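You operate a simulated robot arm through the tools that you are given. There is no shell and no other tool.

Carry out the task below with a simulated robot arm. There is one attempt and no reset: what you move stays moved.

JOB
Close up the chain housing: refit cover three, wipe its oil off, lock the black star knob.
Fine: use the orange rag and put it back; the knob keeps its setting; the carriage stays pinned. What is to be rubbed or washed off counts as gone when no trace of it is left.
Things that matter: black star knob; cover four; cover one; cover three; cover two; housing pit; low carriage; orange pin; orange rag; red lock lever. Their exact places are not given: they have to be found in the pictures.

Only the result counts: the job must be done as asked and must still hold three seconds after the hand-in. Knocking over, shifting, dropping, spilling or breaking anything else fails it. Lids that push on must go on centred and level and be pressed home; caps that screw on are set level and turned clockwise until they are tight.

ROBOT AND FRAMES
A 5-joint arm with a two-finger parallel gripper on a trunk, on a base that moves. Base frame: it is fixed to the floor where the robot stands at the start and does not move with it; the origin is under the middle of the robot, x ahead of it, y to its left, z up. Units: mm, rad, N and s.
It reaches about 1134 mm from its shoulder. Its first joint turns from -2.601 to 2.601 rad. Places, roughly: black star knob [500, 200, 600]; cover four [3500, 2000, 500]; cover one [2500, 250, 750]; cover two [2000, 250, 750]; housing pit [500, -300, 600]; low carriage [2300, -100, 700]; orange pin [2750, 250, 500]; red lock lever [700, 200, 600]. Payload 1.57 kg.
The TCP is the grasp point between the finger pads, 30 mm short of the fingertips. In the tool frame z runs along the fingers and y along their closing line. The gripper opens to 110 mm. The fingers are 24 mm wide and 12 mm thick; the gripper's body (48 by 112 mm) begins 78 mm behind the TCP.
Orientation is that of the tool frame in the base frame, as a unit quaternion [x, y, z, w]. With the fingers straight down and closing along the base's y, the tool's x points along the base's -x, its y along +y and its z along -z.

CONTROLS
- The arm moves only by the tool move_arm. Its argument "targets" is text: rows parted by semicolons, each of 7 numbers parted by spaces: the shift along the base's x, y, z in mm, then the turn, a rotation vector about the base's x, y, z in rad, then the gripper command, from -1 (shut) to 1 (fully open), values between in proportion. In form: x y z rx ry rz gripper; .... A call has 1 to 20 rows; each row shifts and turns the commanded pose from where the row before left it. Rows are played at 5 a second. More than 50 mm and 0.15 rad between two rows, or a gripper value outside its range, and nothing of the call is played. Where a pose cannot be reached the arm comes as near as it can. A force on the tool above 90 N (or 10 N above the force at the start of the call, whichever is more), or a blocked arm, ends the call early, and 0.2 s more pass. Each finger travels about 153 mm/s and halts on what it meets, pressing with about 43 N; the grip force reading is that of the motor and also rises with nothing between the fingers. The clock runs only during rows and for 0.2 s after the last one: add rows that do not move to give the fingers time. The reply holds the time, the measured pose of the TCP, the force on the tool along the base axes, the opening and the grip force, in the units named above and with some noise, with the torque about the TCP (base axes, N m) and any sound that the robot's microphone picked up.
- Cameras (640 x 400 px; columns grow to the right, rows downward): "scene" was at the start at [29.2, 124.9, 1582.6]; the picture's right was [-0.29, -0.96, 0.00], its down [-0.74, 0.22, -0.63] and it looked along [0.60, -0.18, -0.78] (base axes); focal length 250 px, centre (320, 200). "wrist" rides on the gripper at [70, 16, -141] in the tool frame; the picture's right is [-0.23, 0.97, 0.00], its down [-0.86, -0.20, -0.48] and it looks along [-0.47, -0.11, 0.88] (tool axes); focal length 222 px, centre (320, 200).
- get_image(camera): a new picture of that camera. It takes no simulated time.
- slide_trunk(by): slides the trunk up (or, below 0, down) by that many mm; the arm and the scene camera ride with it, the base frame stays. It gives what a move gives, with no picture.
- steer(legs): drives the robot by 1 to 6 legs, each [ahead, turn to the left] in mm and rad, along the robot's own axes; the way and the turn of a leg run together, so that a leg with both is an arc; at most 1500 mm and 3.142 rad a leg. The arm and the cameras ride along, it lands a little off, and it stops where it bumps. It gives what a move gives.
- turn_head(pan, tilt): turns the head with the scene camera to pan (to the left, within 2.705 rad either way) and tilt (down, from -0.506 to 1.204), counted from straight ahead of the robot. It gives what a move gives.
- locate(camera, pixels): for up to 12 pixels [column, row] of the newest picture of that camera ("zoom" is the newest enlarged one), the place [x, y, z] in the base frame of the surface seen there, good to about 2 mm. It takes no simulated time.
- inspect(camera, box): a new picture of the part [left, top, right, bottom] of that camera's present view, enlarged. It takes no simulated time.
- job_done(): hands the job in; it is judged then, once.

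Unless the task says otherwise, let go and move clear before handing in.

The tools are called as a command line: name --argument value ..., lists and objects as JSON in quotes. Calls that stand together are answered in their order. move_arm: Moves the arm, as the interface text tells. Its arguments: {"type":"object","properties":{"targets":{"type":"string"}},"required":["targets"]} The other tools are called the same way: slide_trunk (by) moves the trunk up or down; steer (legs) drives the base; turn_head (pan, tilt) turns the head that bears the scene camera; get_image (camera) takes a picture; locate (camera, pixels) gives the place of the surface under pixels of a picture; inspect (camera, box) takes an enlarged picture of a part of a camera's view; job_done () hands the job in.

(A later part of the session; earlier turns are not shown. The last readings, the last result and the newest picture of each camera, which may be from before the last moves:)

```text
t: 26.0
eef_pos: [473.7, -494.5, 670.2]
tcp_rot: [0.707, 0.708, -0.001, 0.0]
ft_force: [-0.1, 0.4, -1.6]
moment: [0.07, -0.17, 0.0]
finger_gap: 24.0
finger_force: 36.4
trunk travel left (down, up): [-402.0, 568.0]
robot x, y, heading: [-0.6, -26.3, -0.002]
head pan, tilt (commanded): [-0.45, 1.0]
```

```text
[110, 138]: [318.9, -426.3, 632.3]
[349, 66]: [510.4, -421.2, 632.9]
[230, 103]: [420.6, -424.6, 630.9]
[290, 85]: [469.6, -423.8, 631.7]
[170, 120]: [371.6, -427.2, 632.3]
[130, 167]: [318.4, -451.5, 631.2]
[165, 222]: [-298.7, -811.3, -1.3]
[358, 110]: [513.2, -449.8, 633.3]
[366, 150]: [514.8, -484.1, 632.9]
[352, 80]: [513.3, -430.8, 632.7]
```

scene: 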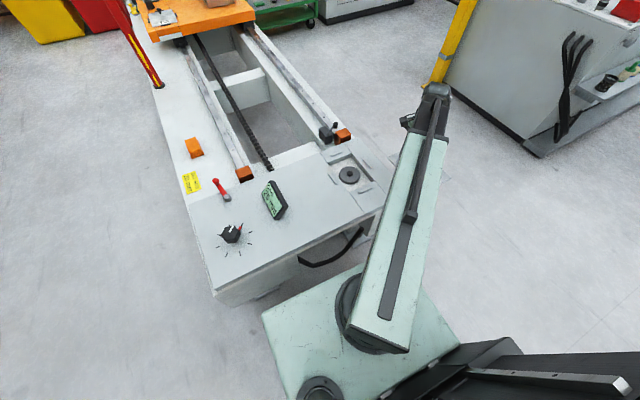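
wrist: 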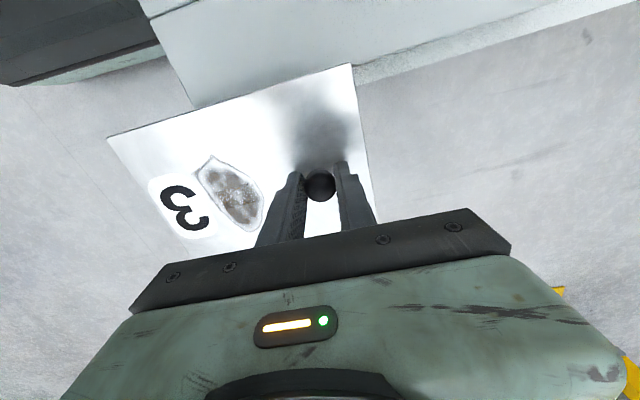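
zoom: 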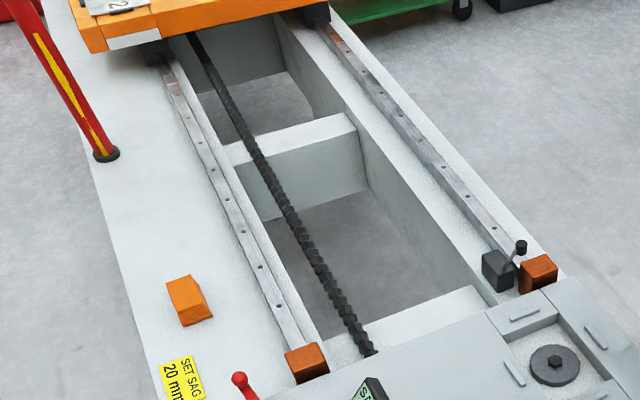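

The held cover's long edge reads about +0.026 rad. I'll get the rails' yaw from their bolt holes.

locate --camera "zoom" --pixels '[[175, 97], [195, 140], [211, 168], [228, 199], [243, 231], [260, 266], [279, 305], [372, 75], [418, 131], [442, 163], [467, 197], [495, 235]]'

locate --camera "zoom" --pixels '[[361, 370], [349, 320], [325, 275], [301, 235], [275, 185], [245, 130], [215, 80], [550, 360], [380, 345], [430, 322], [465, 305], [200, 310]]'

```text
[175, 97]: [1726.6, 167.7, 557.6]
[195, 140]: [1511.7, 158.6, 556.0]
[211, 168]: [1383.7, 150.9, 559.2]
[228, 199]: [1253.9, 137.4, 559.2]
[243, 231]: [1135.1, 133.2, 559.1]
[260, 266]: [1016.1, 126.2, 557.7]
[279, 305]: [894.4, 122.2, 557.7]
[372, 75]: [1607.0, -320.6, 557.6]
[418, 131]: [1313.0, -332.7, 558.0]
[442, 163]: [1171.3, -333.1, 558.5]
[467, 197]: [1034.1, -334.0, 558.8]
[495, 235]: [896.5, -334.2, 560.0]
```

```text
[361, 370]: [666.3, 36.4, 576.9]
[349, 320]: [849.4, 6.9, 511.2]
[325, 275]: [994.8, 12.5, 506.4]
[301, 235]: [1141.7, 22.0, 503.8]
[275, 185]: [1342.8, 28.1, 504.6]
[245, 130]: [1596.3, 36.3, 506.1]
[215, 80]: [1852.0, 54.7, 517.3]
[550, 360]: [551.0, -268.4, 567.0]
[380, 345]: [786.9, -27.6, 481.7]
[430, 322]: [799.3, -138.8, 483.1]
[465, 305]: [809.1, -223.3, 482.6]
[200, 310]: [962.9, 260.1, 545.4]
```

The rails and pit average to about +0.045 rad yaw, versus the cover's +0.026, so I'll add +0.02 rad. Target TCP is about [606, -276] to centre the cover over the pit at [548, -278.5].

move_arm --targets "13.2 21.9 0 0 0 0 -1; 13.2 21.9 0 0 0 0 -1; 13.2 21.9 0 0 0 0 -1; 13.2 21.9 0 0 0 0 -1; 13.2 21.9 0 0 0 0 -1; 13.2 21.9 0 0 0 0 -1; 13.2 21.9 0 0 0 0.005 -1; 13.2 21.9 0 0 0 0.005 -1; 13.2 21.9 0 0 0 0.005 -1; 13.3 21.6 0 0 0 0.005 -1; 0 0 0 0 0 0 -1; 0 0 0 0 0 0 -1"

get_image --camera "scene"

get_image --camera "wrist"

inspect --camera "scene" --box '[300, 120, 420, 220]'

```text
t: 28.6
eef_pos: [604.8, -273.9, 669.7]
tcp_rot: [0.699, 0.715, 0.0, 0.0]
ft_force: [-0.2, -0.1, -2.5]
moment: [0.01, -0.12, 0.04]
finger_gap: 24.2
finger_force: 35.8
trunk travel left (down, up): [-402.0, 568.0]
robot x, y, heading: [3.1, -23.2, -0.003]
head pan, tilt (commanded): [-0.45, 1.0]
```

```text
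taken
```

scene: 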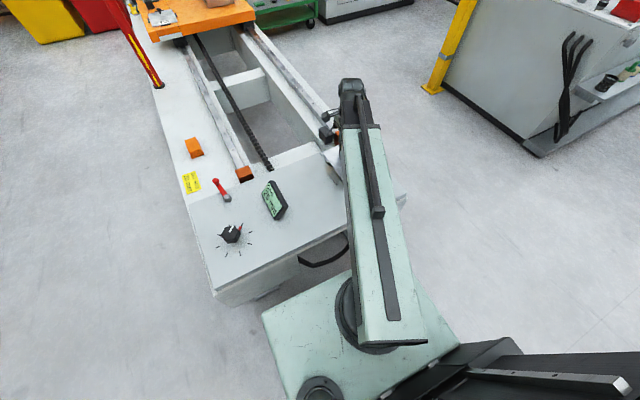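

```text
taken
```

wrist: 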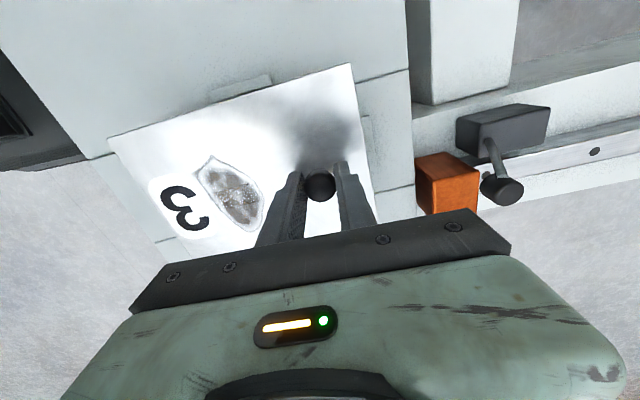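

```text
4.00 times, centred on (360, 170) of scene
```

zoom: 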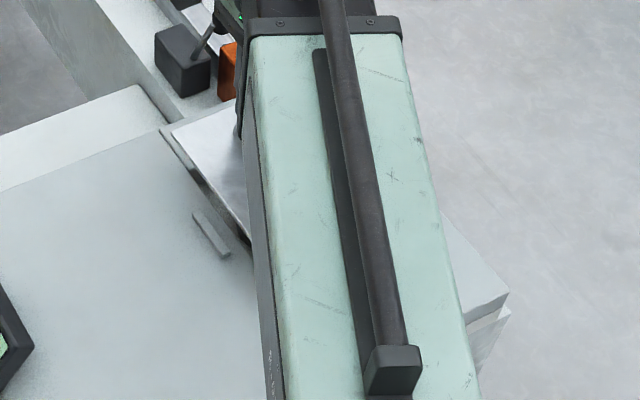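

The wrist view shows the left rib at (240,88) and the far rib at (367,130) just beyond the cover's edges. I'll zoom in there to compare angle and gaps.

inspect --camera "wrist" --box '[80, 40, 430, 230]'

inspect --camera "wrist" --box '[190, 50, 390, 170]'

```text
1.83 times, centred on (255, 135) of wrist
```

zoom: 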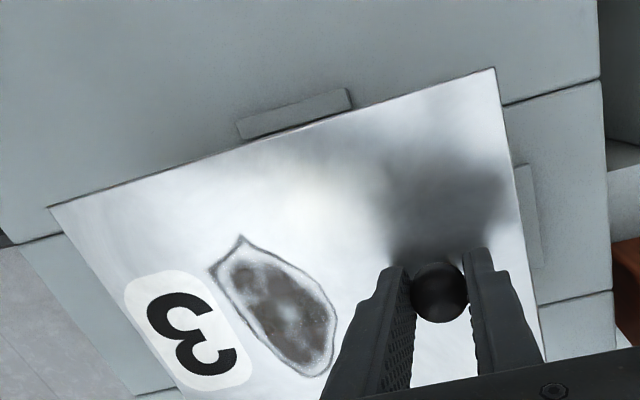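

```text
3.20 times, centred on (290, 110) of wrist
```

zoom: 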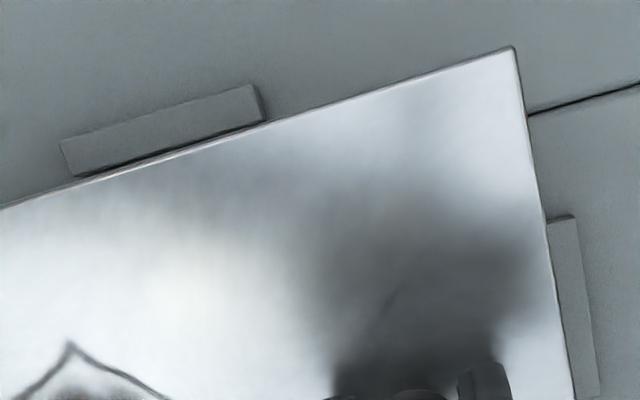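

The cover edge and left rib don't look quite parallel in the zoom. I'll locate points along both the cover edges and the rib edges to get the angle difference.

locate --camera "zoom" --pixels '[[5, 210], [100, 180], [200, 149], [300, 118], [400, 87], [505, 54], [518, 70], [530, 145], [545, 220], [560, 300], [573, 375]]'

locate --camera "zoom" --pixels '[[66, 146], [150, 120], [245, 91], [80, 165], [150, 143], [255, 113], [560, 222], [575, 300], [590, 380], [575, 225], [585, 280], [595, 350]]'

```text
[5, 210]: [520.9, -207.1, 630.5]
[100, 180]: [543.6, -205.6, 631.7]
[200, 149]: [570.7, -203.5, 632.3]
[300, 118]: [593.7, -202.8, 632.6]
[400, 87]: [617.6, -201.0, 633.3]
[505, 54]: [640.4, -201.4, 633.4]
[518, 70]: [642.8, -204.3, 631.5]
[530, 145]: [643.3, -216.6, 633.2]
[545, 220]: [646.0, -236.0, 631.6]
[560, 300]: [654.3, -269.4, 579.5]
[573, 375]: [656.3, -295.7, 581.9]
```

```text
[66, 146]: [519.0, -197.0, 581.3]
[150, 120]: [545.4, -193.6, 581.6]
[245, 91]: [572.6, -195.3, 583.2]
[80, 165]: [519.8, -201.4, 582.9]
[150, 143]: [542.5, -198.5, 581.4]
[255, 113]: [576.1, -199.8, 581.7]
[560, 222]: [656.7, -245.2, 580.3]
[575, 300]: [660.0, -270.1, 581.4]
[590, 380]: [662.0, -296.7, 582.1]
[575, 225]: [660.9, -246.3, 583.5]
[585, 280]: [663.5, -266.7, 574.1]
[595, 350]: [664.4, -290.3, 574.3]
```

Cover yaw is ~0.05 and the ribs ~0.04, with the cover needing about +1.4 mm in x and -2.2 mm in y to be centred. I'll apply that fine correction and lower 42 mm to hover just above the ribs.

move_arm --targets "1.4 -2.2 0 0 0 -0.006 -1; 0 0 0 0 0 0 -1; 0 0 0 0 0 0 -1"

slide_trunk --by -38

inspect --camera "wrist" --box '[190, 50, 390, 170]'

inspect --camera "scene" --box '[300, 120, 420, 220]'

```text
t: 29.4
eef_pos: [605.6, -276.9, 669.7]
tcp_rot: [0.702, 0.712, -0.001, 0.0]
ft_force: [0.2, 0.2, -2.6]
moment: [0.0, -0.09, 0.02]
finger_gap: 24.2
finger_force: 36.4
trunk travel left (down, up): [-402.0, 568.0]
robot x, y, heading: [2.8, -28.4, 0.002]
head pan, tilt (commanded): [-0.45, 1.0]
```

```text
t: 30.2
eef_pos: [605.4, -277.7, 630.9]
tcp_rot: [0.702, 0.713, 0.001, -0.001]
ft_force: [0.4, -0.4, -1.8]
moment: [0.02, -0.15, 0.04]
finger_gap: 24.2
finger_force: 36.1
trunk travel left (down, up): [-364.0, 606.0]
robot x, y, heading: [5.4, -23.5, -0.003]
head pan, tilt (commanded): [-0.45, 1.0]
```

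```text
3.20 times, centred on (290, 110) of wrist
```

zoom: 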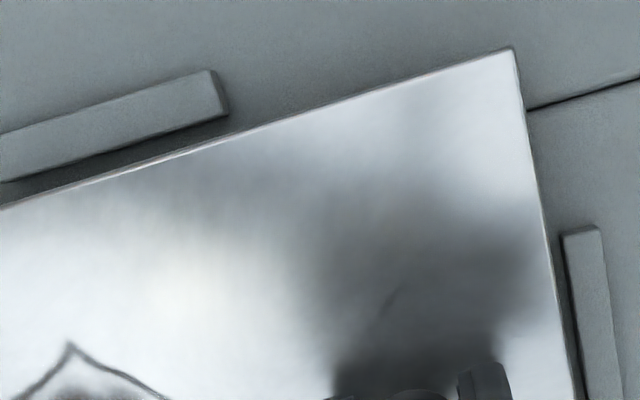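

```text
4.00 times, centred on (360, 170) of scene
```

zoom: 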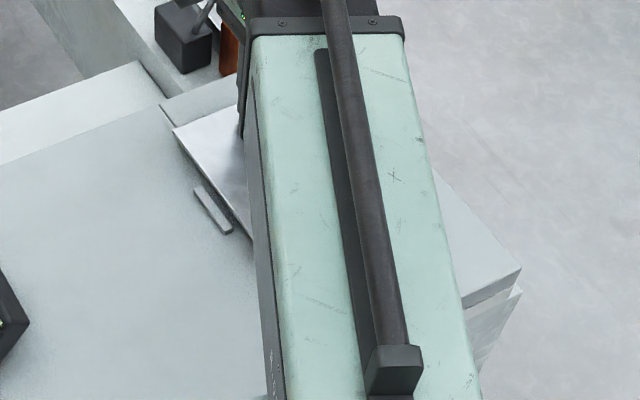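

The cover now hovers ~13 mm above its seat with visible gaps to the left rib and far rib (570,300). I'll measure the gaps.

locate --camera "zoom" --pixels '[[210, 235], [220, 215]]'

inspect --camera "wrist" --box '[100, 50, 400, 230]'

```text
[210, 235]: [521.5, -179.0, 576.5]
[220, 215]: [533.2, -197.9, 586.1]
```

```text
2.13 times, centred on (250, 140) of wrist
```

zoom: 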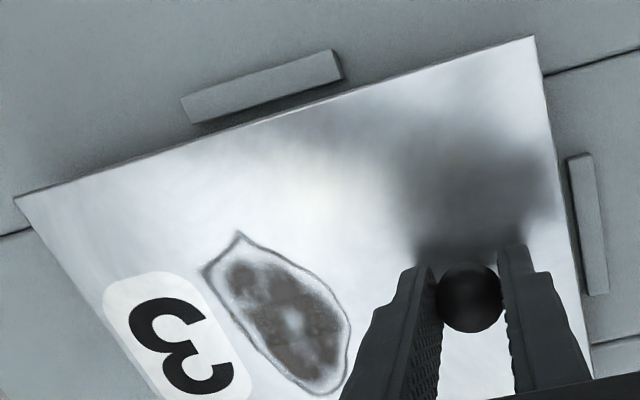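

locate --camera "zoom" --pixels '[[25, 197], [120, 168], [250, 126], [380, 86], [520, 43], [195, 120], [265, 98], [338, 74], [540, 80], [555, 170], [568, 250], [575, 290]]'

locate --camera "zoom" --pixels '[[574, 165], [580, 220], [588, 290], [590, 160], [597, 220], [605, 285], [260, 78], [190, 100], [330, 55], [60, 240], [545, 120], [585, 355]]'

```text
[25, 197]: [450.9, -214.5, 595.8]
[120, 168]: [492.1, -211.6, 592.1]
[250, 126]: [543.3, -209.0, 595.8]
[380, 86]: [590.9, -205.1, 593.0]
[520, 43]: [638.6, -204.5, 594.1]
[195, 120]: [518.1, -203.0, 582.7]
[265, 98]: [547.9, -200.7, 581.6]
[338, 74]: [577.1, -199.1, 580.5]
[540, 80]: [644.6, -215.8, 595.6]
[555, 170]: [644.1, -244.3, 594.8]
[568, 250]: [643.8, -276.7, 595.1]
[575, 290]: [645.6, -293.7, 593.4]
```

```text
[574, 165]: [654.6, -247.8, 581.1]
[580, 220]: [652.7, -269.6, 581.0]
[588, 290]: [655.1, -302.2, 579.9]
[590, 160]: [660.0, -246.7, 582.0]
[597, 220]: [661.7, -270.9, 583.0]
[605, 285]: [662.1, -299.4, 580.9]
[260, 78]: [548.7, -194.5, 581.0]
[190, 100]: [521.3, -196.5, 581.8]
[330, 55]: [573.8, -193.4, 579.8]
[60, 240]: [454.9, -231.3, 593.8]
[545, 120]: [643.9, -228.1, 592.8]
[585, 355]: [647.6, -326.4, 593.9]
```

Gaps: about 8 mm to the left rib and 9 mm to the far rib, edges parallel within 0.01 rad, and the cover centre comes out near [548, -279.5], matching the pit. I'll lower to just above contact.

slide_trunk --by -11

slide_trunk --by -2

inspect --camera "wrist" --box '[100, 50, 400, 230]'

```text
t: 30.8
eef_pos: [604.9, -277.1, 621.3]
tcp_rot: [0.701, 0.713, 0.0, -0.001]
ft_force: [0.2, 0.1, -2.4]
moment: [0.02, -0.14, -0.05]
finger_gap: 24.0
finger_force: 36.3
trunk travel left (down, up): [-353.0, 617.0]
robot x, y, heading: [-2.3, -26.4, -0.003]
head pan, tilt (commanded): [-0.45, 1.0]
```

```text
t: 31.3
eef_pos: [606.2, -278.7, 618.7]
tcp_rot: [0.701, 0.713, 0.0, 0.0]
ft_force: [0.4, 1.1, -1.8]
moment: [-0.01, -0.14, -0.02]
finger_gap: 24.5
finger_force: 35.8
trunk travel left (down, up): [-351.0, 619.0]
robot x, y, heading: [-0.2, -25.7, -0.002]
head pan, tilt (commanded): [-0.45, 1.0]
```

```text
2.13 times, centred on (250, 140) of wrist
```

zoom: 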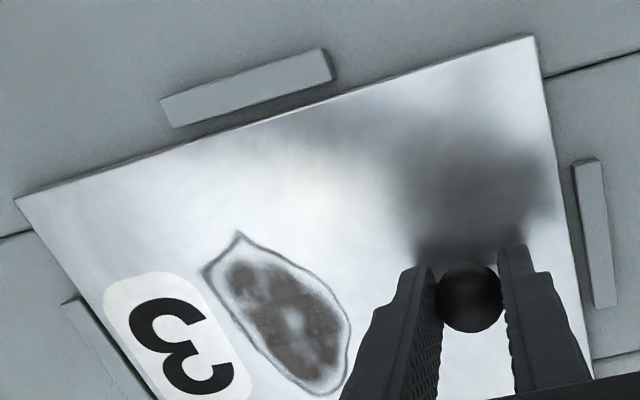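

Now the near rib is visible too, at zoom (100,345), and it lies right against the cover's near edge while the far rib has a wider gap. I'll measure both gaps and shift before setting down.

locate --camera "zoom" --pixels '[[68, 303], [80, 299], [90, 325], [110, 350], [125, 385], [60, 258], [100, 308], [120, 335], [583, 165], [590, 230], [558, 170], [568, 235]]'

inspect --camera "wrist" --box '[90, 130, 210, 250]'

```text
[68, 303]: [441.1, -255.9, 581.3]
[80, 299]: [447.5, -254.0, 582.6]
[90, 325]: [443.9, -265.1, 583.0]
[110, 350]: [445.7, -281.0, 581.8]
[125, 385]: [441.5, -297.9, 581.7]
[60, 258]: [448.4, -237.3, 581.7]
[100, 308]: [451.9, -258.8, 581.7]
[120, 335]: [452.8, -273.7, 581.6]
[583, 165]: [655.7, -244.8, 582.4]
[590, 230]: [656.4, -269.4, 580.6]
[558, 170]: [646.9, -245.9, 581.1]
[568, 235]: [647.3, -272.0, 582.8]
```

```text
3.33 times, centred on (150, 190) of wrist
```

zoom: 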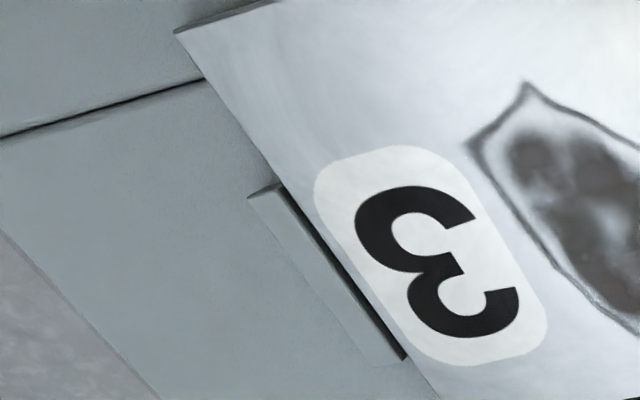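

The near rib gap is only ~1 mm while the far gap is ~5 mm, so the cover should move about +2 mm in x. I'll check the left gap as well at this height.

inspect --camera "wrist" --box '[160, 50, 280, 130]'

inspect --camera "wrist" --box '[320, 90, 440, 230]'

```text
5.00 times, centred on (220, 90) of wrist
```

zoom: 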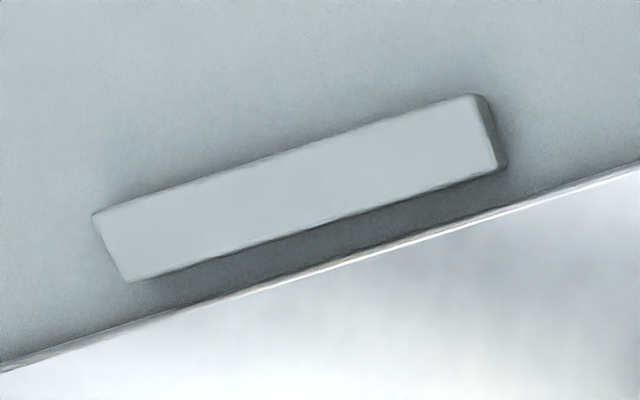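

```text
2.86 times, centred on (380, 160) of wrist
```

zoom: 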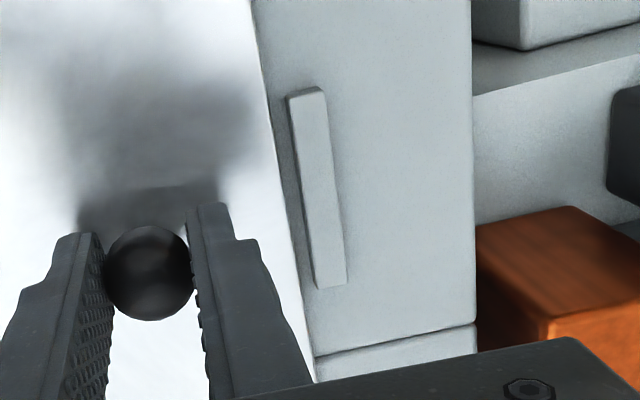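

I'll measure the left rib, far rib and cover edges directly at this height, since pixel ratios and earlier readings disagree somewhat.

inspect --camera "wrist" --box '[160, 50, 280, 130]'

locate --camera "zoom" --pixels '[[300, 140], [300, 152], [300, 190], [300, 225], [300, 235], [300, 255], [300, 268], [300, 280], [420, 205], [420, 240], [180, 260], [180, 320]]'

```text
5.00 times, centred on (220, 90) of wrist
```

zoom: 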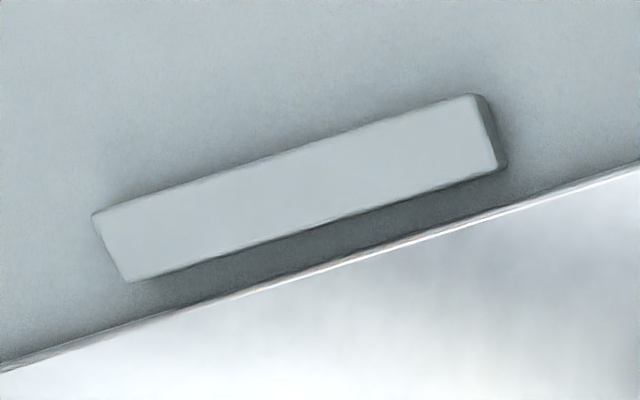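

```text
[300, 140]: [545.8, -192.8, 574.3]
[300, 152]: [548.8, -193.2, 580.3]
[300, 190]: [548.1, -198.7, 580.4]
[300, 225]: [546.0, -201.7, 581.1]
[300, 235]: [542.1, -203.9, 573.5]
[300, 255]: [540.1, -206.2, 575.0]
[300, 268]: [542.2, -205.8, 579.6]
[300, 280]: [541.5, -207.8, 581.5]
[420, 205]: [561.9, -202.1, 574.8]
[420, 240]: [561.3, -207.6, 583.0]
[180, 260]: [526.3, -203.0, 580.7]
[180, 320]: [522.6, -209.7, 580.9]
```

The left gap is about 4 mm, far gap about 4 mm and near gap near zero, and the cover is over-turned by ~0.013 rad. I'll lift 8 mm, shift +2 mm in x, turn -0.013 rad, and check again.

slide_trunk --by 8

move_arm --targets "2 0 0 0 0 -0.013 -1; 0 0 0 0 0 0 -1; 0 0 0 0 0 0 -1"

slide_trunk --by -7.5

inspect --camera "wrist" --box '[100, 50, 400, 230]'

inspect --camera "wrist" --box '[90, 130, 210, 250]'

inspect --camera "wrist" --box '[320, 90, 440, 230]'

```text
t: 31.9
eef_pos: [604.4, -277.8, 627.5]
tcp_rot: [0.702, 0.713, 0.0, 0.001]
ft_force: [0.1, 0.2, -1.7]
moment: [0.07, -0.14, 0.0]
finger_gap: 24.4
finger_force: 35.3
trunk travel left (down, up): [-359.0, 611.0]
robot x, y, heading: [3.4, -27.7, -0.004]
head pan, tilt (commanded): [-0.45, 1.0]
```

```text
t: 32.7
eef_pos: [606.9, -276.0, 626.6]
tcp_rot: [0.706, 0.708, 0.0, -0.001]
ft_force: [0.0, 0.0, -3.0]
moment: [0.03, -0.15, 0.0]
finger_gap: 24.3
finger_force: 36.3
trunk travel left (down, up): [-359.0, 611.0]
robot x, y, heading: [1.1, -25.2, 0.001]
head pan, tilt (commanded): [-0.45, 1.0]
```

```text
t: 33.3
eef_pos: [608.0, -277.7, 619.1]
tcp_rot: [0.706, 0.708, 0.0, 0.0]
ft_force: [-0.4, -0.9, -3.2]
moment: [-0.03, -0.16, 0.0]
finger_gap: 24.1
finger_force: 36.2
trunk travel left (down, up): [-352.0, 618.0]
robot x, y, heading: [-0.2, -23.9, 0.001]
head pan, tilt (commanded): [-0.45, 1.0]
```

```text
2.13 times, centred on (250, 140) of wrist
```

zoom: 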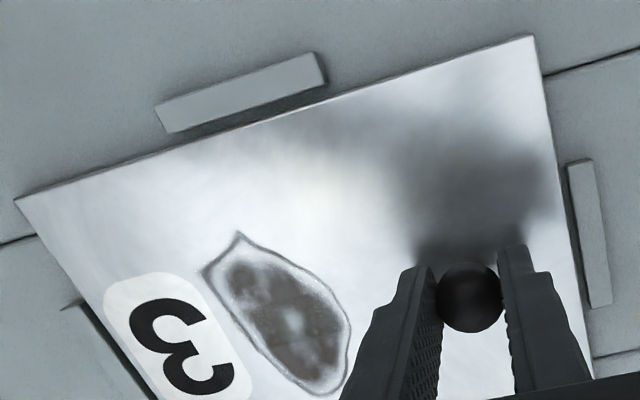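

```text
3.33 times, centred on (150, 190) of wrist
```

zoom: 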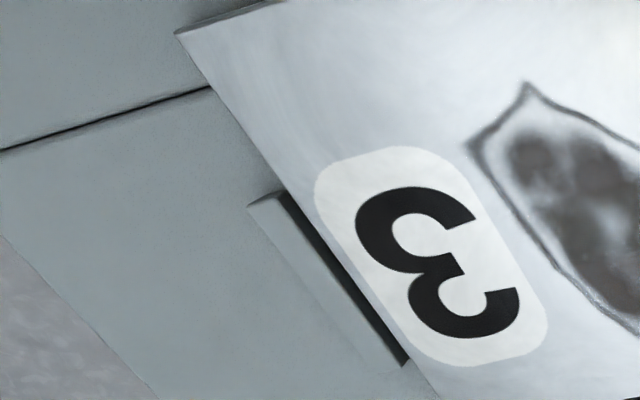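

```text
2.86 times, centred on (380, 160) of wrist
```

zoom: 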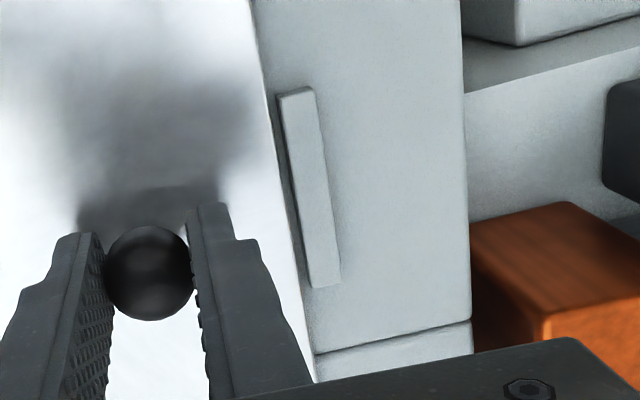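

The cover now has ~1.5 mm (near), ~2.5 mm (far) and ~5 mm (left) gaps; by scene measurements the right rib sits around y = -361, so I'll nudge +0.5 in x and -1.2 in y, then set it down.

move_arm --targets "0.5 -1.2 0 0 0 0 -1; 0 0 0 0 0 0 -1; 0 0 0 0 0 0 -1"

slide_trunk --by -1.5

slide_trunk --by -1

get_image --camera "wrist"

```text
t: 34.1
eef_pos: [608.2, -278.1, 618.6]
tcp_rot: [0.706, 0.708, 0.0, 0.0]
ft_force: [-0.4, 0.3, -1.9]
moment: [0.0, -0.16, 0.0]
finger_gap: 24.1
finger_force: 36.3
trunk travel left (down, up): [-352.0, 618.0]
robot x, y, heading: [-1.3, -25.7, -0.005]
head pan, tilt (commanded): [-0.45, 1.0]
```

```text
t: 34.6
eef_pos: [608.7, -278.3, 617.4]
tcp_rot: [0.706, 0.709, -0.001, 0.0]
ft_force: [0.0, 0.1, 1.3]
moment: [-0.08, 0.0, -0.02]
finger_gap: 24.1
finger_force: 36.1
trunk travel left (down, up): [-350.0, 620.0]
robot x, y, heading: [3.5, -22.2, -0.002]
head pan, tilt (commanded): [-0.45, 1.0]
```

```text
t: 35.1
eef_pos: [607.9, -278.5, 617.0]
tcp_rot: [0.706, 0.708, 0.0, 0.001]
ft_force: [7.0, -3.2, 23.8]
moment: [0.27, -0.01, -0.03]
finger_gap: 24.2
finger_force: 36.4
trunk travel left (down, up): [-349.0, 621.0]
robot x, y, heading: [0.6, -22.9, -0.004]
head pan, tilt (commanded): [-0.45, 1.0]
```

```text
taken
```

wrist: 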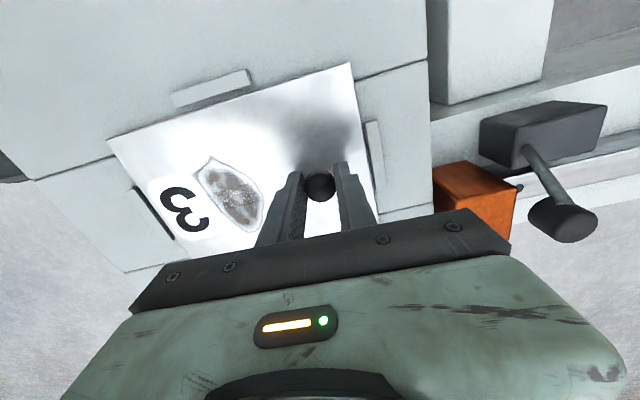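

The cover touched down at exactly the same trunk height as its old resting place (23.8 N press), so it sits flat. I'll ease off 1 mm, open the fingers partway, rise, and inspect.

slide_trunk --by 1

move_arm --targets "0 0 0 0 0 0 -0.4; 0 0 0 0 0 0 0; 0 0 0 0 0 0 0; 0 0 0 0 0 0 0"

slide_trunk --by 60

get_image --camera "wrist"

```text
t: 35.6
eef_pos: [608.3, -278.6, 616.6]
tcp_rot: [0.706, 0.708, 0.0, 0.0]
ft_force: [4.3, -1.8, 7.0]
moment: [-0.35, -0.12, -0.03]
finger_gap: 24.0
finger_force: 36.2
trunk travel left (down, up): [-350.0, 620.0]
robot x, y, heading: [3.4, -22.5, -0.001]
head pan, tilt (commanded): [-0.45, 1.0]
```

```text
t: 36.6
eef_pos: [607.3, -278.0, 618.0]
tcp_rot: [0.706, 0.709, 0.0, 0.0]
ft_force: [0.2, -0.1, 0.0]
moment: [0.01, -0.01, -0.01]
finger_gap: 55.0
finger_force: 0.2
trunk travel left (down, up): [-350.0, 620.0]
robot x, y, heading: [-1.2, -22.4, -0.003]
head pan, tilt (commanded): [-0.45, 1.0]
```

```text
t: 37.6
eef_pos: [607.8, -278.2, 678.0]
tcp_rot: [0.706, 0.708, 0.0, 0.0]
ft_force: [-0.1, 0.6, -0.4]
moment: [-0.03, 0.0, 0.02]
finger_gap: 55.1
finger_force: 0.1
trunk travel left (down, up): [-410.0, 560.0]
robot x, y, heading: [3.1, -20.7, -0.005]
head pan, tilt (commanded): [-0.45, 1.0]
```

```text
taken
```

wrist: 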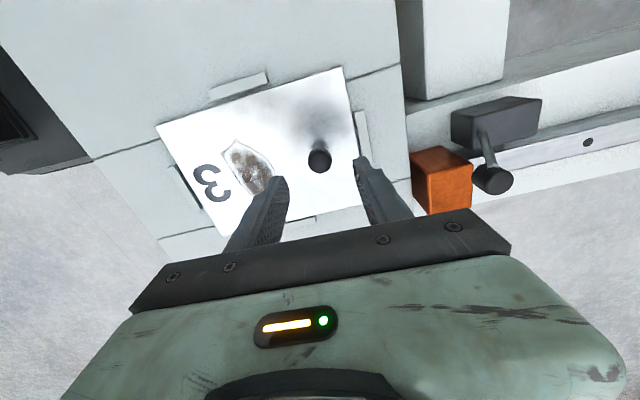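

The cover stays in place between the ribs. I'll raise the trunk and swing the arm to the left (turning the gripper back) so the scene camera can check the seating.

slide_trunk --by 100

move_arm --targets "6 46 0 0 0 0.131 0; 6 46 0 0 0 0.131 0; 6 46 0 0 0 0.131 0; 6 46 0 0 0 0.131 0; 6 46 0 0 0 0.131 0; 6 46 0 0 0 0.131 0; 6 46 0 0 0 0.131 0; 6 46 0 0 0 0.131 0; 6 46 0 0 0 0.131 0; 6 46 0 0 0 0.131 0; 6 46 0 0 0 0.131 0; 6 46 0 0 0 0.131 0; 6 46 0 0 0 0 0; 6 46 0 0 0 0 0; 0 0 0 0 0 0 0"

get_image --camera "scene"

inspect --camera "scene" --box '[300, 130, 400, 220]'

```text
t: 38.9
eef_pos: [607.8, -279.2, 777.2]
tcp_rot: [0.706, 0.708, 0.0, 0.001]
ft_force: [-0.8, -0.3, 0.5]
moment: [-0.01, 0.01, -0.01]
finger_gap: 55.2
finger_force: 0.0
trunk travel left (down, up): [-510.0, 460.0]
robot x, y, heading: [-1.8, -23.4, -0.0]
head pan, tilt (commanded): [-0.45, 1.0]
```

```text
t: 42.1
eef_pos: [690.6, 367.3, 776.0]
tcp_rot: [-0.003, 1.0, 0.0, 0.0]
ft_force: [0.4, -0.1, -1.0]
moment: [0.01, 0.02, 0.05]
finger_gap: 55.1
finger_force: 0.0
trunk travel left (down, up): [-510.0, 460.0]
robot x, y, heading: [-0.9, -28.4, 0.005]
head pan, tilt (commanded): [-0.45, 1.0]
```

```text
taken
```

scene: 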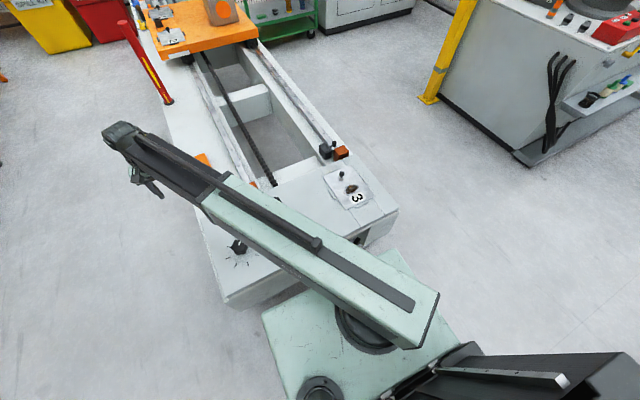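

```text
4.44 times, centred on (350, 175) of scene
```

zoom: 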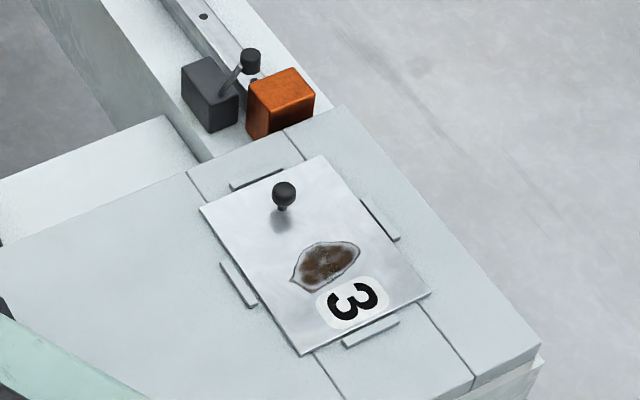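

The cover sits squarely among the ribs; the right rib (380,220) looks closer than the left one (238,285). I'll zoom further to compare gaps.

inspect --camera "scene" --box '[318, 155, 402, 215]'

```text
6.67 times, centred on (360, 185) of scene
```

zoom: 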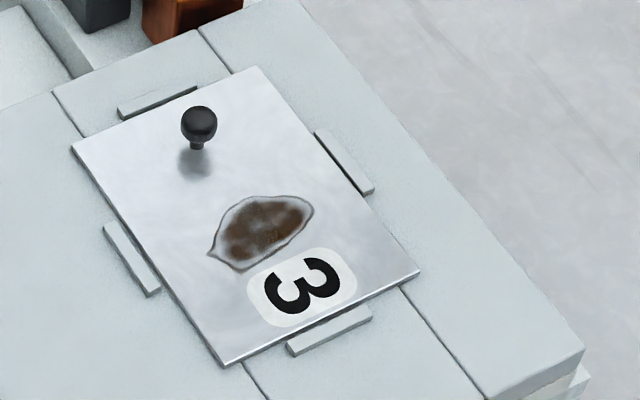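

locate --camera "zoom" --pixels '[[150, 250], [134, 258], [328, 162], [346, 162], [325, 310], [330, 328], [160, 116], [158, 102], [76, 149], [258, 72], [412, 269], [224, 358]]'

locate --camera "zoom" --pixels '[[112, 228], [155, 292], [320, 136], [369, 188], [290, 345], [368, 311], [124, 113], [194, 90], [198, 122], [262, 228], [240, 220], [290, 205]]'

```text
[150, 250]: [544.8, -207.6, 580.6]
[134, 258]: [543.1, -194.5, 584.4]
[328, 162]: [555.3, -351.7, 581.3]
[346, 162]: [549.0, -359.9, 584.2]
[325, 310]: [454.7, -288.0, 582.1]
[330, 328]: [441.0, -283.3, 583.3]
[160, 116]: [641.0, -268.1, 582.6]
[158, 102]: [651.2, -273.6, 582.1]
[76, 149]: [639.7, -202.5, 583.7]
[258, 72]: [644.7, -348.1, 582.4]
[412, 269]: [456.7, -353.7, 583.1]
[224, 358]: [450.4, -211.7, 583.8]
```

```text
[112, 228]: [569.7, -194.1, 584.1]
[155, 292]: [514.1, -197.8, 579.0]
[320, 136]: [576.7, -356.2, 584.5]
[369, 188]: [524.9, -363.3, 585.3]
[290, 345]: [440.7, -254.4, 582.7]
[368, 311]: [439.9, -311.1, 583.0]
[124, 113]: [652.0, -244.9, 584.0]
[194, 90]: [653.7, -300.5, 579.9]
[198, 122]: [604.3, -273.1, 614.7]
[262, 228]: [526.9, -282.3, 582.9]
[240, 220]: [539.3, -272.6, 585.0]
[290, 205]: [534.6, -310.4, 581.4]
```

Cover three's corners average to [547.9, -279.0], z level within 1.4 mm and yaw ~0.04, so it is centred and level. Next, the rag: I'll extend the arm to look down at it.

move_arm --targets "30 -12 0 0 0 0 0.5; 30 -12 0 0 0 0 1; 30 -12 0 0 0 0 1; 30 -12 0 0 0 0 1; 30 -12 0 0 0 0 1; 30 -12 0 0 0 0 1; 30 -10 0 0 0 0 1; 0 0 0 0 0 0 1"

get_image --camera "wrist"

get_image --camera "scene"

```text
t: 43.9
eef_pos: [894.3, 278.5, 777.0]
tcp_rot: [-0.003, 1.0, 0.0, 0.001]
ft_force: [-0.1, 0.2, -0.6]
moment: [0.0, 0.01, 0.0]
finger_gap: 110.2
finger_force: 0.1
out of reach, approached as far as the arm can: row 7
trunk travel left (down, up): [-510.0, 460.0]
robot x, y, heading: [1.9, -26.5, -0.003]
head pan, tilt (commanded): [-0.45, 1.0]
```

```text
taken
```

wrist: 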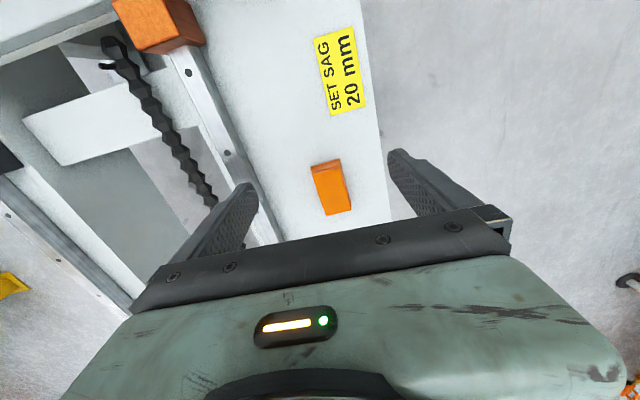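

```text
taken
```

scene: 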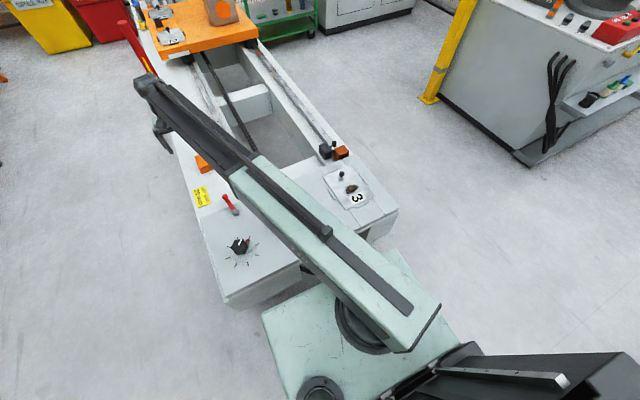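

The rag lies at about radius 1045 mm from the base axis while the arm tops out at ~944 mm with the tool down, so the base has to move. I'll measure the rag, and the base plate and housing front to plan a safe drive.

locate --camera "wrist" --pixels '[[333, 190], [312, 168], [340, 161], [350, 209], [324, 215], [325, 165], [348, 190], [300, 200], [370, 160], [340, 110]]'

locate --camera "scene" --pixels '[[264, 320], [290, 302], [285, 380], [398, 252], [440, 310], [300, 280], [226, 302], [364, 245], [280, 340], [300, 395], [400, 220], [460, 345]]'

inspect --camera "wrist" --box '[280, 130, 400, 230]'

```text
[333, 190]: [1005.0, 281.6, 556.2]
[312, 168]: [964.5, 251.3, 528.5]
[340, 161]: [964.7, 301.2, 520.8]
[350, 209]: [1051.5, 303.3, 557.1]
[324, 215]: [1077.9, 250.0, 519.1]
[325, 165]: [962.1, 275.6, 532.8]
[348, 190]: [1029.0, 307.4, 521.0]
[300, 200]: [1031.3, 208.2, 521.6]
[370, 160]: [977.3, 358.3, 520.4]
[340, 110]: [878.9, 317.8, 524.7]
```

```text
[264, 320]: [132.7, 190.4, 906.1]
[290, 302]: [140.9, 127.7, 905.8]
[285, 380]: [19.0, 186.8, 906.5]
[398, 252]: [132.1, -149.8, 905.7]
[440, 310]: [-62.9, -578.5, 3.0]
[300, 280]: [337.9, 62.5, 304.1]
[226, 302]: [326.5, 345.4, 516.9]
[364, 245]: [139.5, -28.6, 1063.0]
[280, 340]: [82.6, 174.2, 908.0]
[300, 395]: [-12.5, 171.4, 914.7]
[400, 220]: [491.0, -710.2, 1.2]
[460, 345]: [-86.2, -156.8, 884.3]
```

```text
4.00 times, centred on (340, 180) of wrist
```

zoom: 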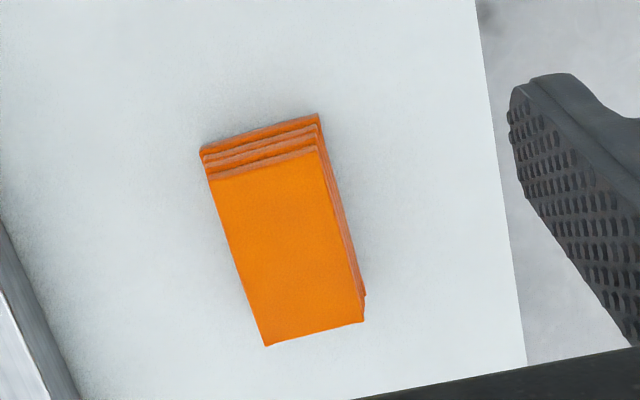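

The green plate at z≈906 belongs to the trunk and hides the base; the bed surface is z≈521 and the rag is about 90 x 50 x 36 mm centred near [1007, 279]. I'll look down around the base to judge its footprint.

turn_head --pan 1.3 --tilt 1.0

get_image --camera "scene"

turn_head --pan 0.4 --tilt 1.2

get_image --camera "scene"

```text
t: 45.7
eef_pos: [894.7, 279.1, 777.9]
tcp_rot: [-0.003, 1.0, -0.001, 0.0]
ft_force: [-0.4, 0.4, -0.8]
moment: [-0.03, 0.03, 0.0]
finger_gap: 110.0
finger_force: 0.2
trunk travel left (down, up): [-510.0, 460.0]
robot x, y, heading: [-1.2, -22.3, -0.001]
head pan, tilt (commanded): [1.3, 1.0]
```

```text
taken
```

scene: 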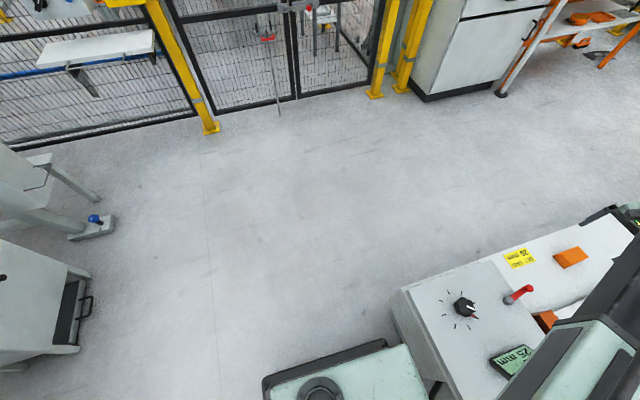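

```text
t: 46.9
eef_pos: [893.7, 279.4, 777.1]
tcp_rot: [-0.003, 1.0, 0.0, 0.001]
ft_force: [-0.3, 0.7, 0.3]
moment: [-0.01, 0.02, 0.02]
finger_gap: 109.9
finger_force: 0.0
trunk travel left (down, up): [-510.0, 460.0]
robot x, y, heading: [-2.2, -25.1, -0.002]
head pan, tilt (commanded): [0.4, 1.201]
```

```text
taken
```

scene: 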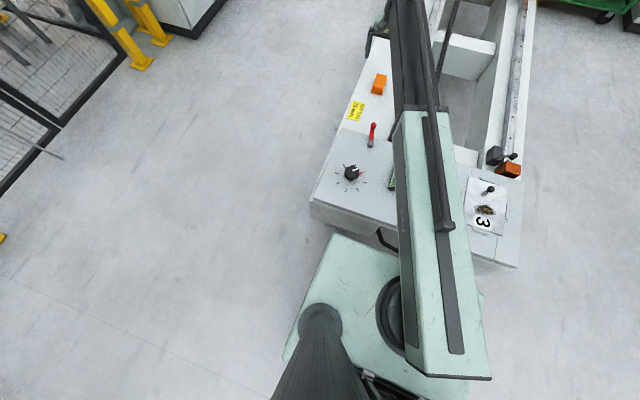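

The first view shows a dark edge of the base beside the green plate. I'll go back to that view and measure the base's outline.

turn_head --pan 1.0 --tilt 1.2

get_image --camera "scene"

```text
t: 47.9
eef_pos: [893.5, 280.2, 776.5]
tcp_rot: [-0.003, 1.0, 0.001, 0.0]
ft_force: [-0.2, -0.6, -0.1]
moment: [-0.03, 0.0, -0.05]
finger_gap: 110.0
finger_force: 0.1
trunk travel left (down, up): [-510.0, 460.0]
robot x, y, heading: [2.9, -25.4, -0.006]
head pan, tilt (commanded): [1.0, 1.201]
```

```text
taken
```

scene: 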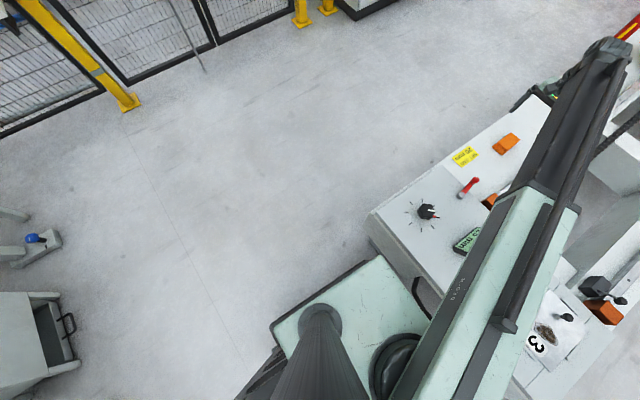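

locate --camera "scene" --pixels '[[320, 293], [365, 264], [280, 317], [378, 256], [250, 380], [262, 365], [268, 350], [412, 290], [400, 275], [300, 300], [345, 275], [430, 315]]'

inspect --camera "scene" --box '[220, 230, 460, 400]'

```text
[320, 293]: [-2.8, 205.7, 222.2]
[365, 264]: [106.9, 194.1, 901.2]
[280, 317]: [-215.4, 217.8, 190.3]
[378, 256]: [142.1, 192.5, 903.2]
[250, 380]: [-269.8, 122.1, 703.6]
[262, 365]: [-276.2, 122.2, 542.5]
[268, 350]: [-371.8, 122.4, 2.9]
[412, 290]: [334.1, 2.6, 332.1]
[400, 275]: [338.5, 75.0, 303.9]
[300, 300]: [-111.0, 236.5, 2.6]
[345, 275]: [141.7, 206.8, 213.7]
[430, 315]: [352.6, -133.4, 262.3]
```

```text
2.35 times, centred on (340, 315) of scene
```

zoom: 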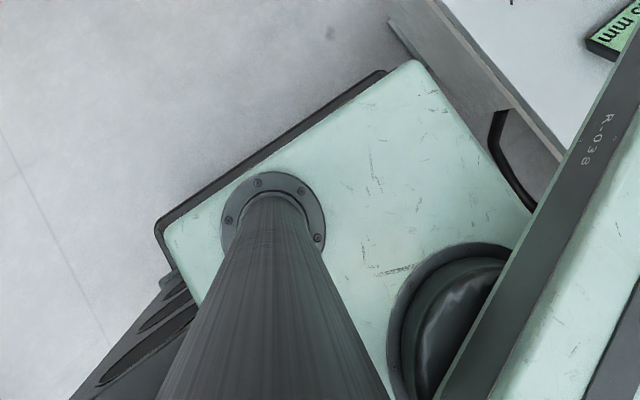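

The base is about 232 mm half-wide (left edge y≈206) and the machine's left edge is y≈330–347, so I can park on the machine's left side near [500, 640], from where rag, pit and lever are all in reach. I'll look behind and to the left for obstacles first.

turn_head --pan 2.6 --tilt 0.7

get_image --camera "scene"

turn_head --pan 1.6 --tilt 0.7

get_image --camera "scene"

```text
t: 49.6
eef_pos: [894.0, 279.0, 776.1]
tcp_rot: [-0.002, 1.0, 0.0, 0.001]
ft_force: [-1.0, 0.0, 0.1]
moment: [-0.02, 0.02, 0.03]
finger_gap: 110.1
finger_force: 0.0
trunk travel left (down, up): [-510.0, 460.0]
robot x, y, heading: [-2.8, -24.5, -0.002]
head pan, tilt (commanded): [2.601, 0.7]
```

```text
taken
```

scene: 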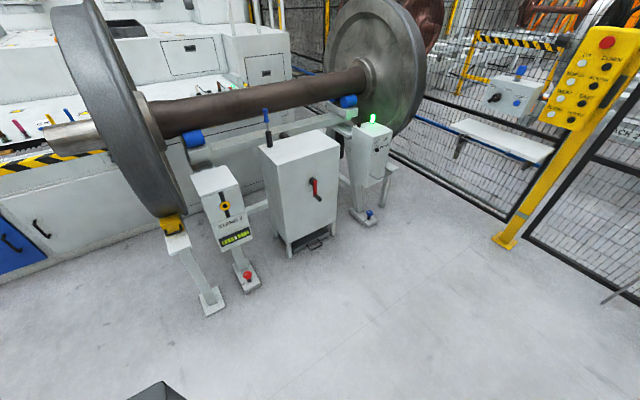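

```text
t: 50.8
eef_pos: [895.6, 278.8, 777.6]
tcp_rot: [-0.003, 1.0, 0.0, 0.001]
ft_force: [0.2, -1.1, 0.8]
moment: [-0.01, -0.03, 0.02]
finger_gap: 110.0
finger_force: 0.2
trunk travel left (down, up): [-510.0, 460.0]
robot x, y, heading: [1.2, -23.0, -0.001]
head pan, tilt (commanded): [1.6, 0.7]
```

```text
taken
```

scene: 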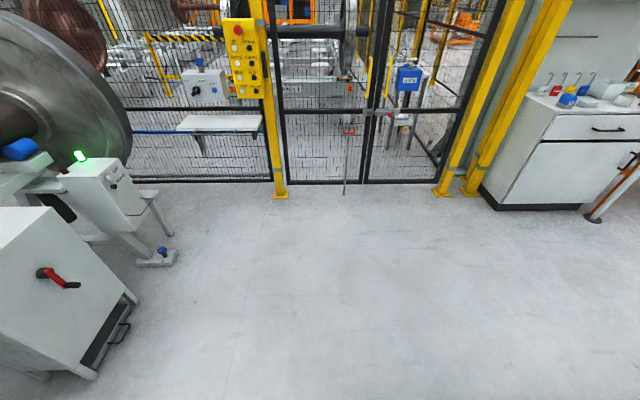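

There is a wheelset stand behind the robot at the left-rear. I'll locate its nearest feet to keep clear.

locate --camera "scene" --pixels '[[90, 375], [135, 300], [160, 262], [40, 378], [280, 195], [345, 192], [440, 193], [500, 205], [593, 218], [300, 300]]'

turn_head --pan 2.6 --tilt 0.9

get_image --camera "scene"

```text
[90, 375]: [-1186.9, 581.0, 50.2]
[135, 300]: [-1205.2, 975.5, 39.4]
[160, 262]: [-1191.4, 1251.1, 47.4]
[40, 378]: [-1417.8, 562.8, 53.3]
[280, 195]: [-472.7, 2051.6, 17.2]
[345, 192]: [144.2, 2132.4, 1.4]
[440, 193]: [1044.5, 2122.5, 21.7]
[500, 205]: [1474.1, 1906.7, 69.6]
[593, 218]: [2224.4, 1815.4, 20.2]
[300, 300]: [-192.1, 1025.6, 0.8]
```

```text
t: 52.1
eef_pos: [894.1, 280.4, 777.6]
tcp_rot: [-0.003, 1.0, 0.0, 0.001]
ft_force: [-0.1, -0.4, 0.3]
moment: [0.0, -0.04, 0.01]
finger_gap: 110.3
finger_force: 0.1
trunk travel left (down, up): [-510.0, 460.0]
robot x, y, heading: [1.7, -27.6, 0.0]
head pan, tilt (commanded): [2.601, 0.901]
```

```text
taken
```

scene: 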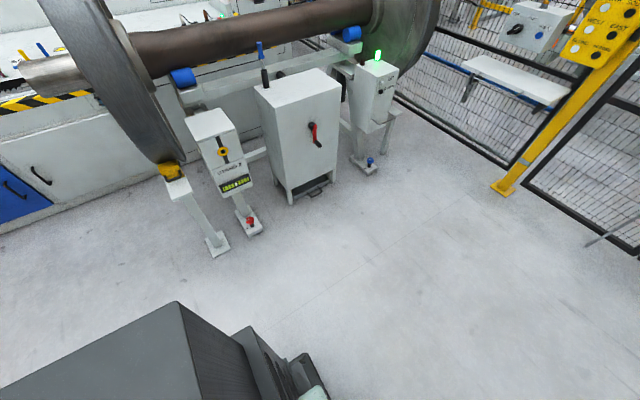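

locate --camera "scene" --pixels '[[218, 255], [250, 233], [290, 203], [168, 165], [175, 303], [120, 340], [300, 375], [250, 360]]'

turn_head --pan -2.6 --tilt 0.8

get_image --camera "scene"

```text
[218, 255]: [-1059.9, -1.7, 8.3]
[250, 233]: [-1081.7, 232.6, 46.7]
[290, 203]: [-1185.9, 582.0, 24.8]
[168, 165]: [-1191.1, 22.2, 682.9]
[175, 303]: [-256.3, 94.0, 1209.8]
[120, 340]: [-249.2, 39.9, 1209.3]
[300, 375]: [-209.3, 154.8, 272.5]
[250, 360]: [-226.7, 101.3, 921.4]
```

```text
t: 56.2
eef_pos: [894.3, 278.4, 776.8]
tcp_rot: [-0.003, 1.0, 0.0, 0.0]
ft_force: [0.9, -0.7, -0.2]
moment: [0.0, 0.05, 0.0]
finger_gap: 110.0
finger_force: 0.0
trunk travel left (down, up): [-510.0, 460.0]
robot x, y, heading: [2.5, -26.3, -0.006]
head pan, tilt (commanded): [-2.601, 0.799]
```

```text
taken
```

scene: 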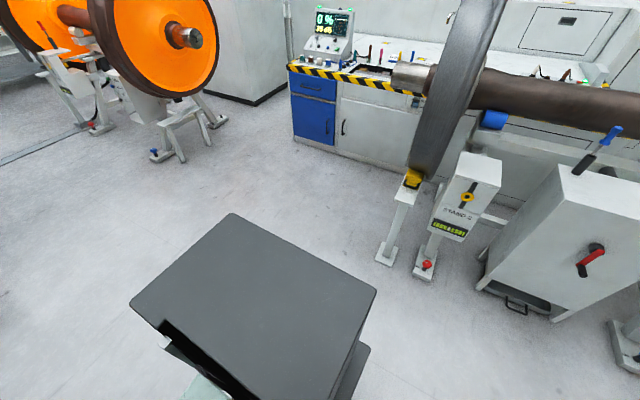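

Behind is clear down to x≈-1060 (stand feet), so backing 250 mm and turning in place is safe. First I'll retract the arm to straight ahead.

move_arm --targets "-29 -30 0 0 0 0 1; -29 -30 0 0 0 0 1; -29 -30 0 0 0 0 1; -29 -30 0 0 0 0 1; -29 -30 0 0 0 0 1; -29 -30 0 0 0 0 1; -29 -30 0 0 0 0 1; -29 -30 0 0 0 0 1; -29 -30 0 0 0 0 1; -29 -30 0 0 0 0 1; -40 0 0 0 0 0 1; -40 0 0 0 0 0 1; -40 0 0 0 0 0 1; 0 0 0 0 0 0 1"

turn_head --pan -0.3 --tilt 1.0

get_image --camera "scene"

```text
t: 59.2
eef_pos: [575.3, -18.9, 777.6]
tcp_rot: [-0.003, 1.0, 0.0, -0.001]
ft_force: [-0.5, -0.7, -0.3]
moment: [0.0, -0.02, -0.02]
finger_gap: 109.9
finger_force: 0.0
out of reach, approached as far as the arm can: row 11, 12, 13
trunk travel left (down, up): [-510.0, 460.0]
robot x, y, heading: [-0.9, -28.7, -0.002]
head pan, tilt (commanded): [-2.601, 0.799]
```

```text
t: 61.3
eef_pos: [575.7, -17.8, 777.5]
tcp_rot: [-0.003, 1.0, 0.0, 0.001]
ft_force: [0.3, -0.2, 0.3]
moment: [-0.04, -0.01, 0.01]
finger_gap: 110.0
finger_force: 0.0
trunk travel left (down, up): [-510.0, 460.0]
robot x, y, heading: [1.1, -24.3, -0.004]
head pan, tilt (commanded): [-0.3, 1.0]
```

```text
taken
```

scene: 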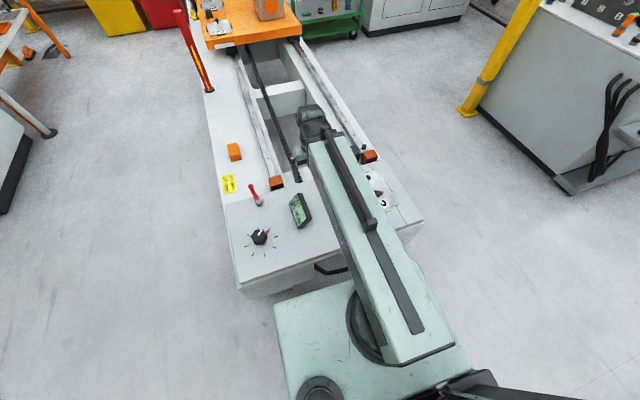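

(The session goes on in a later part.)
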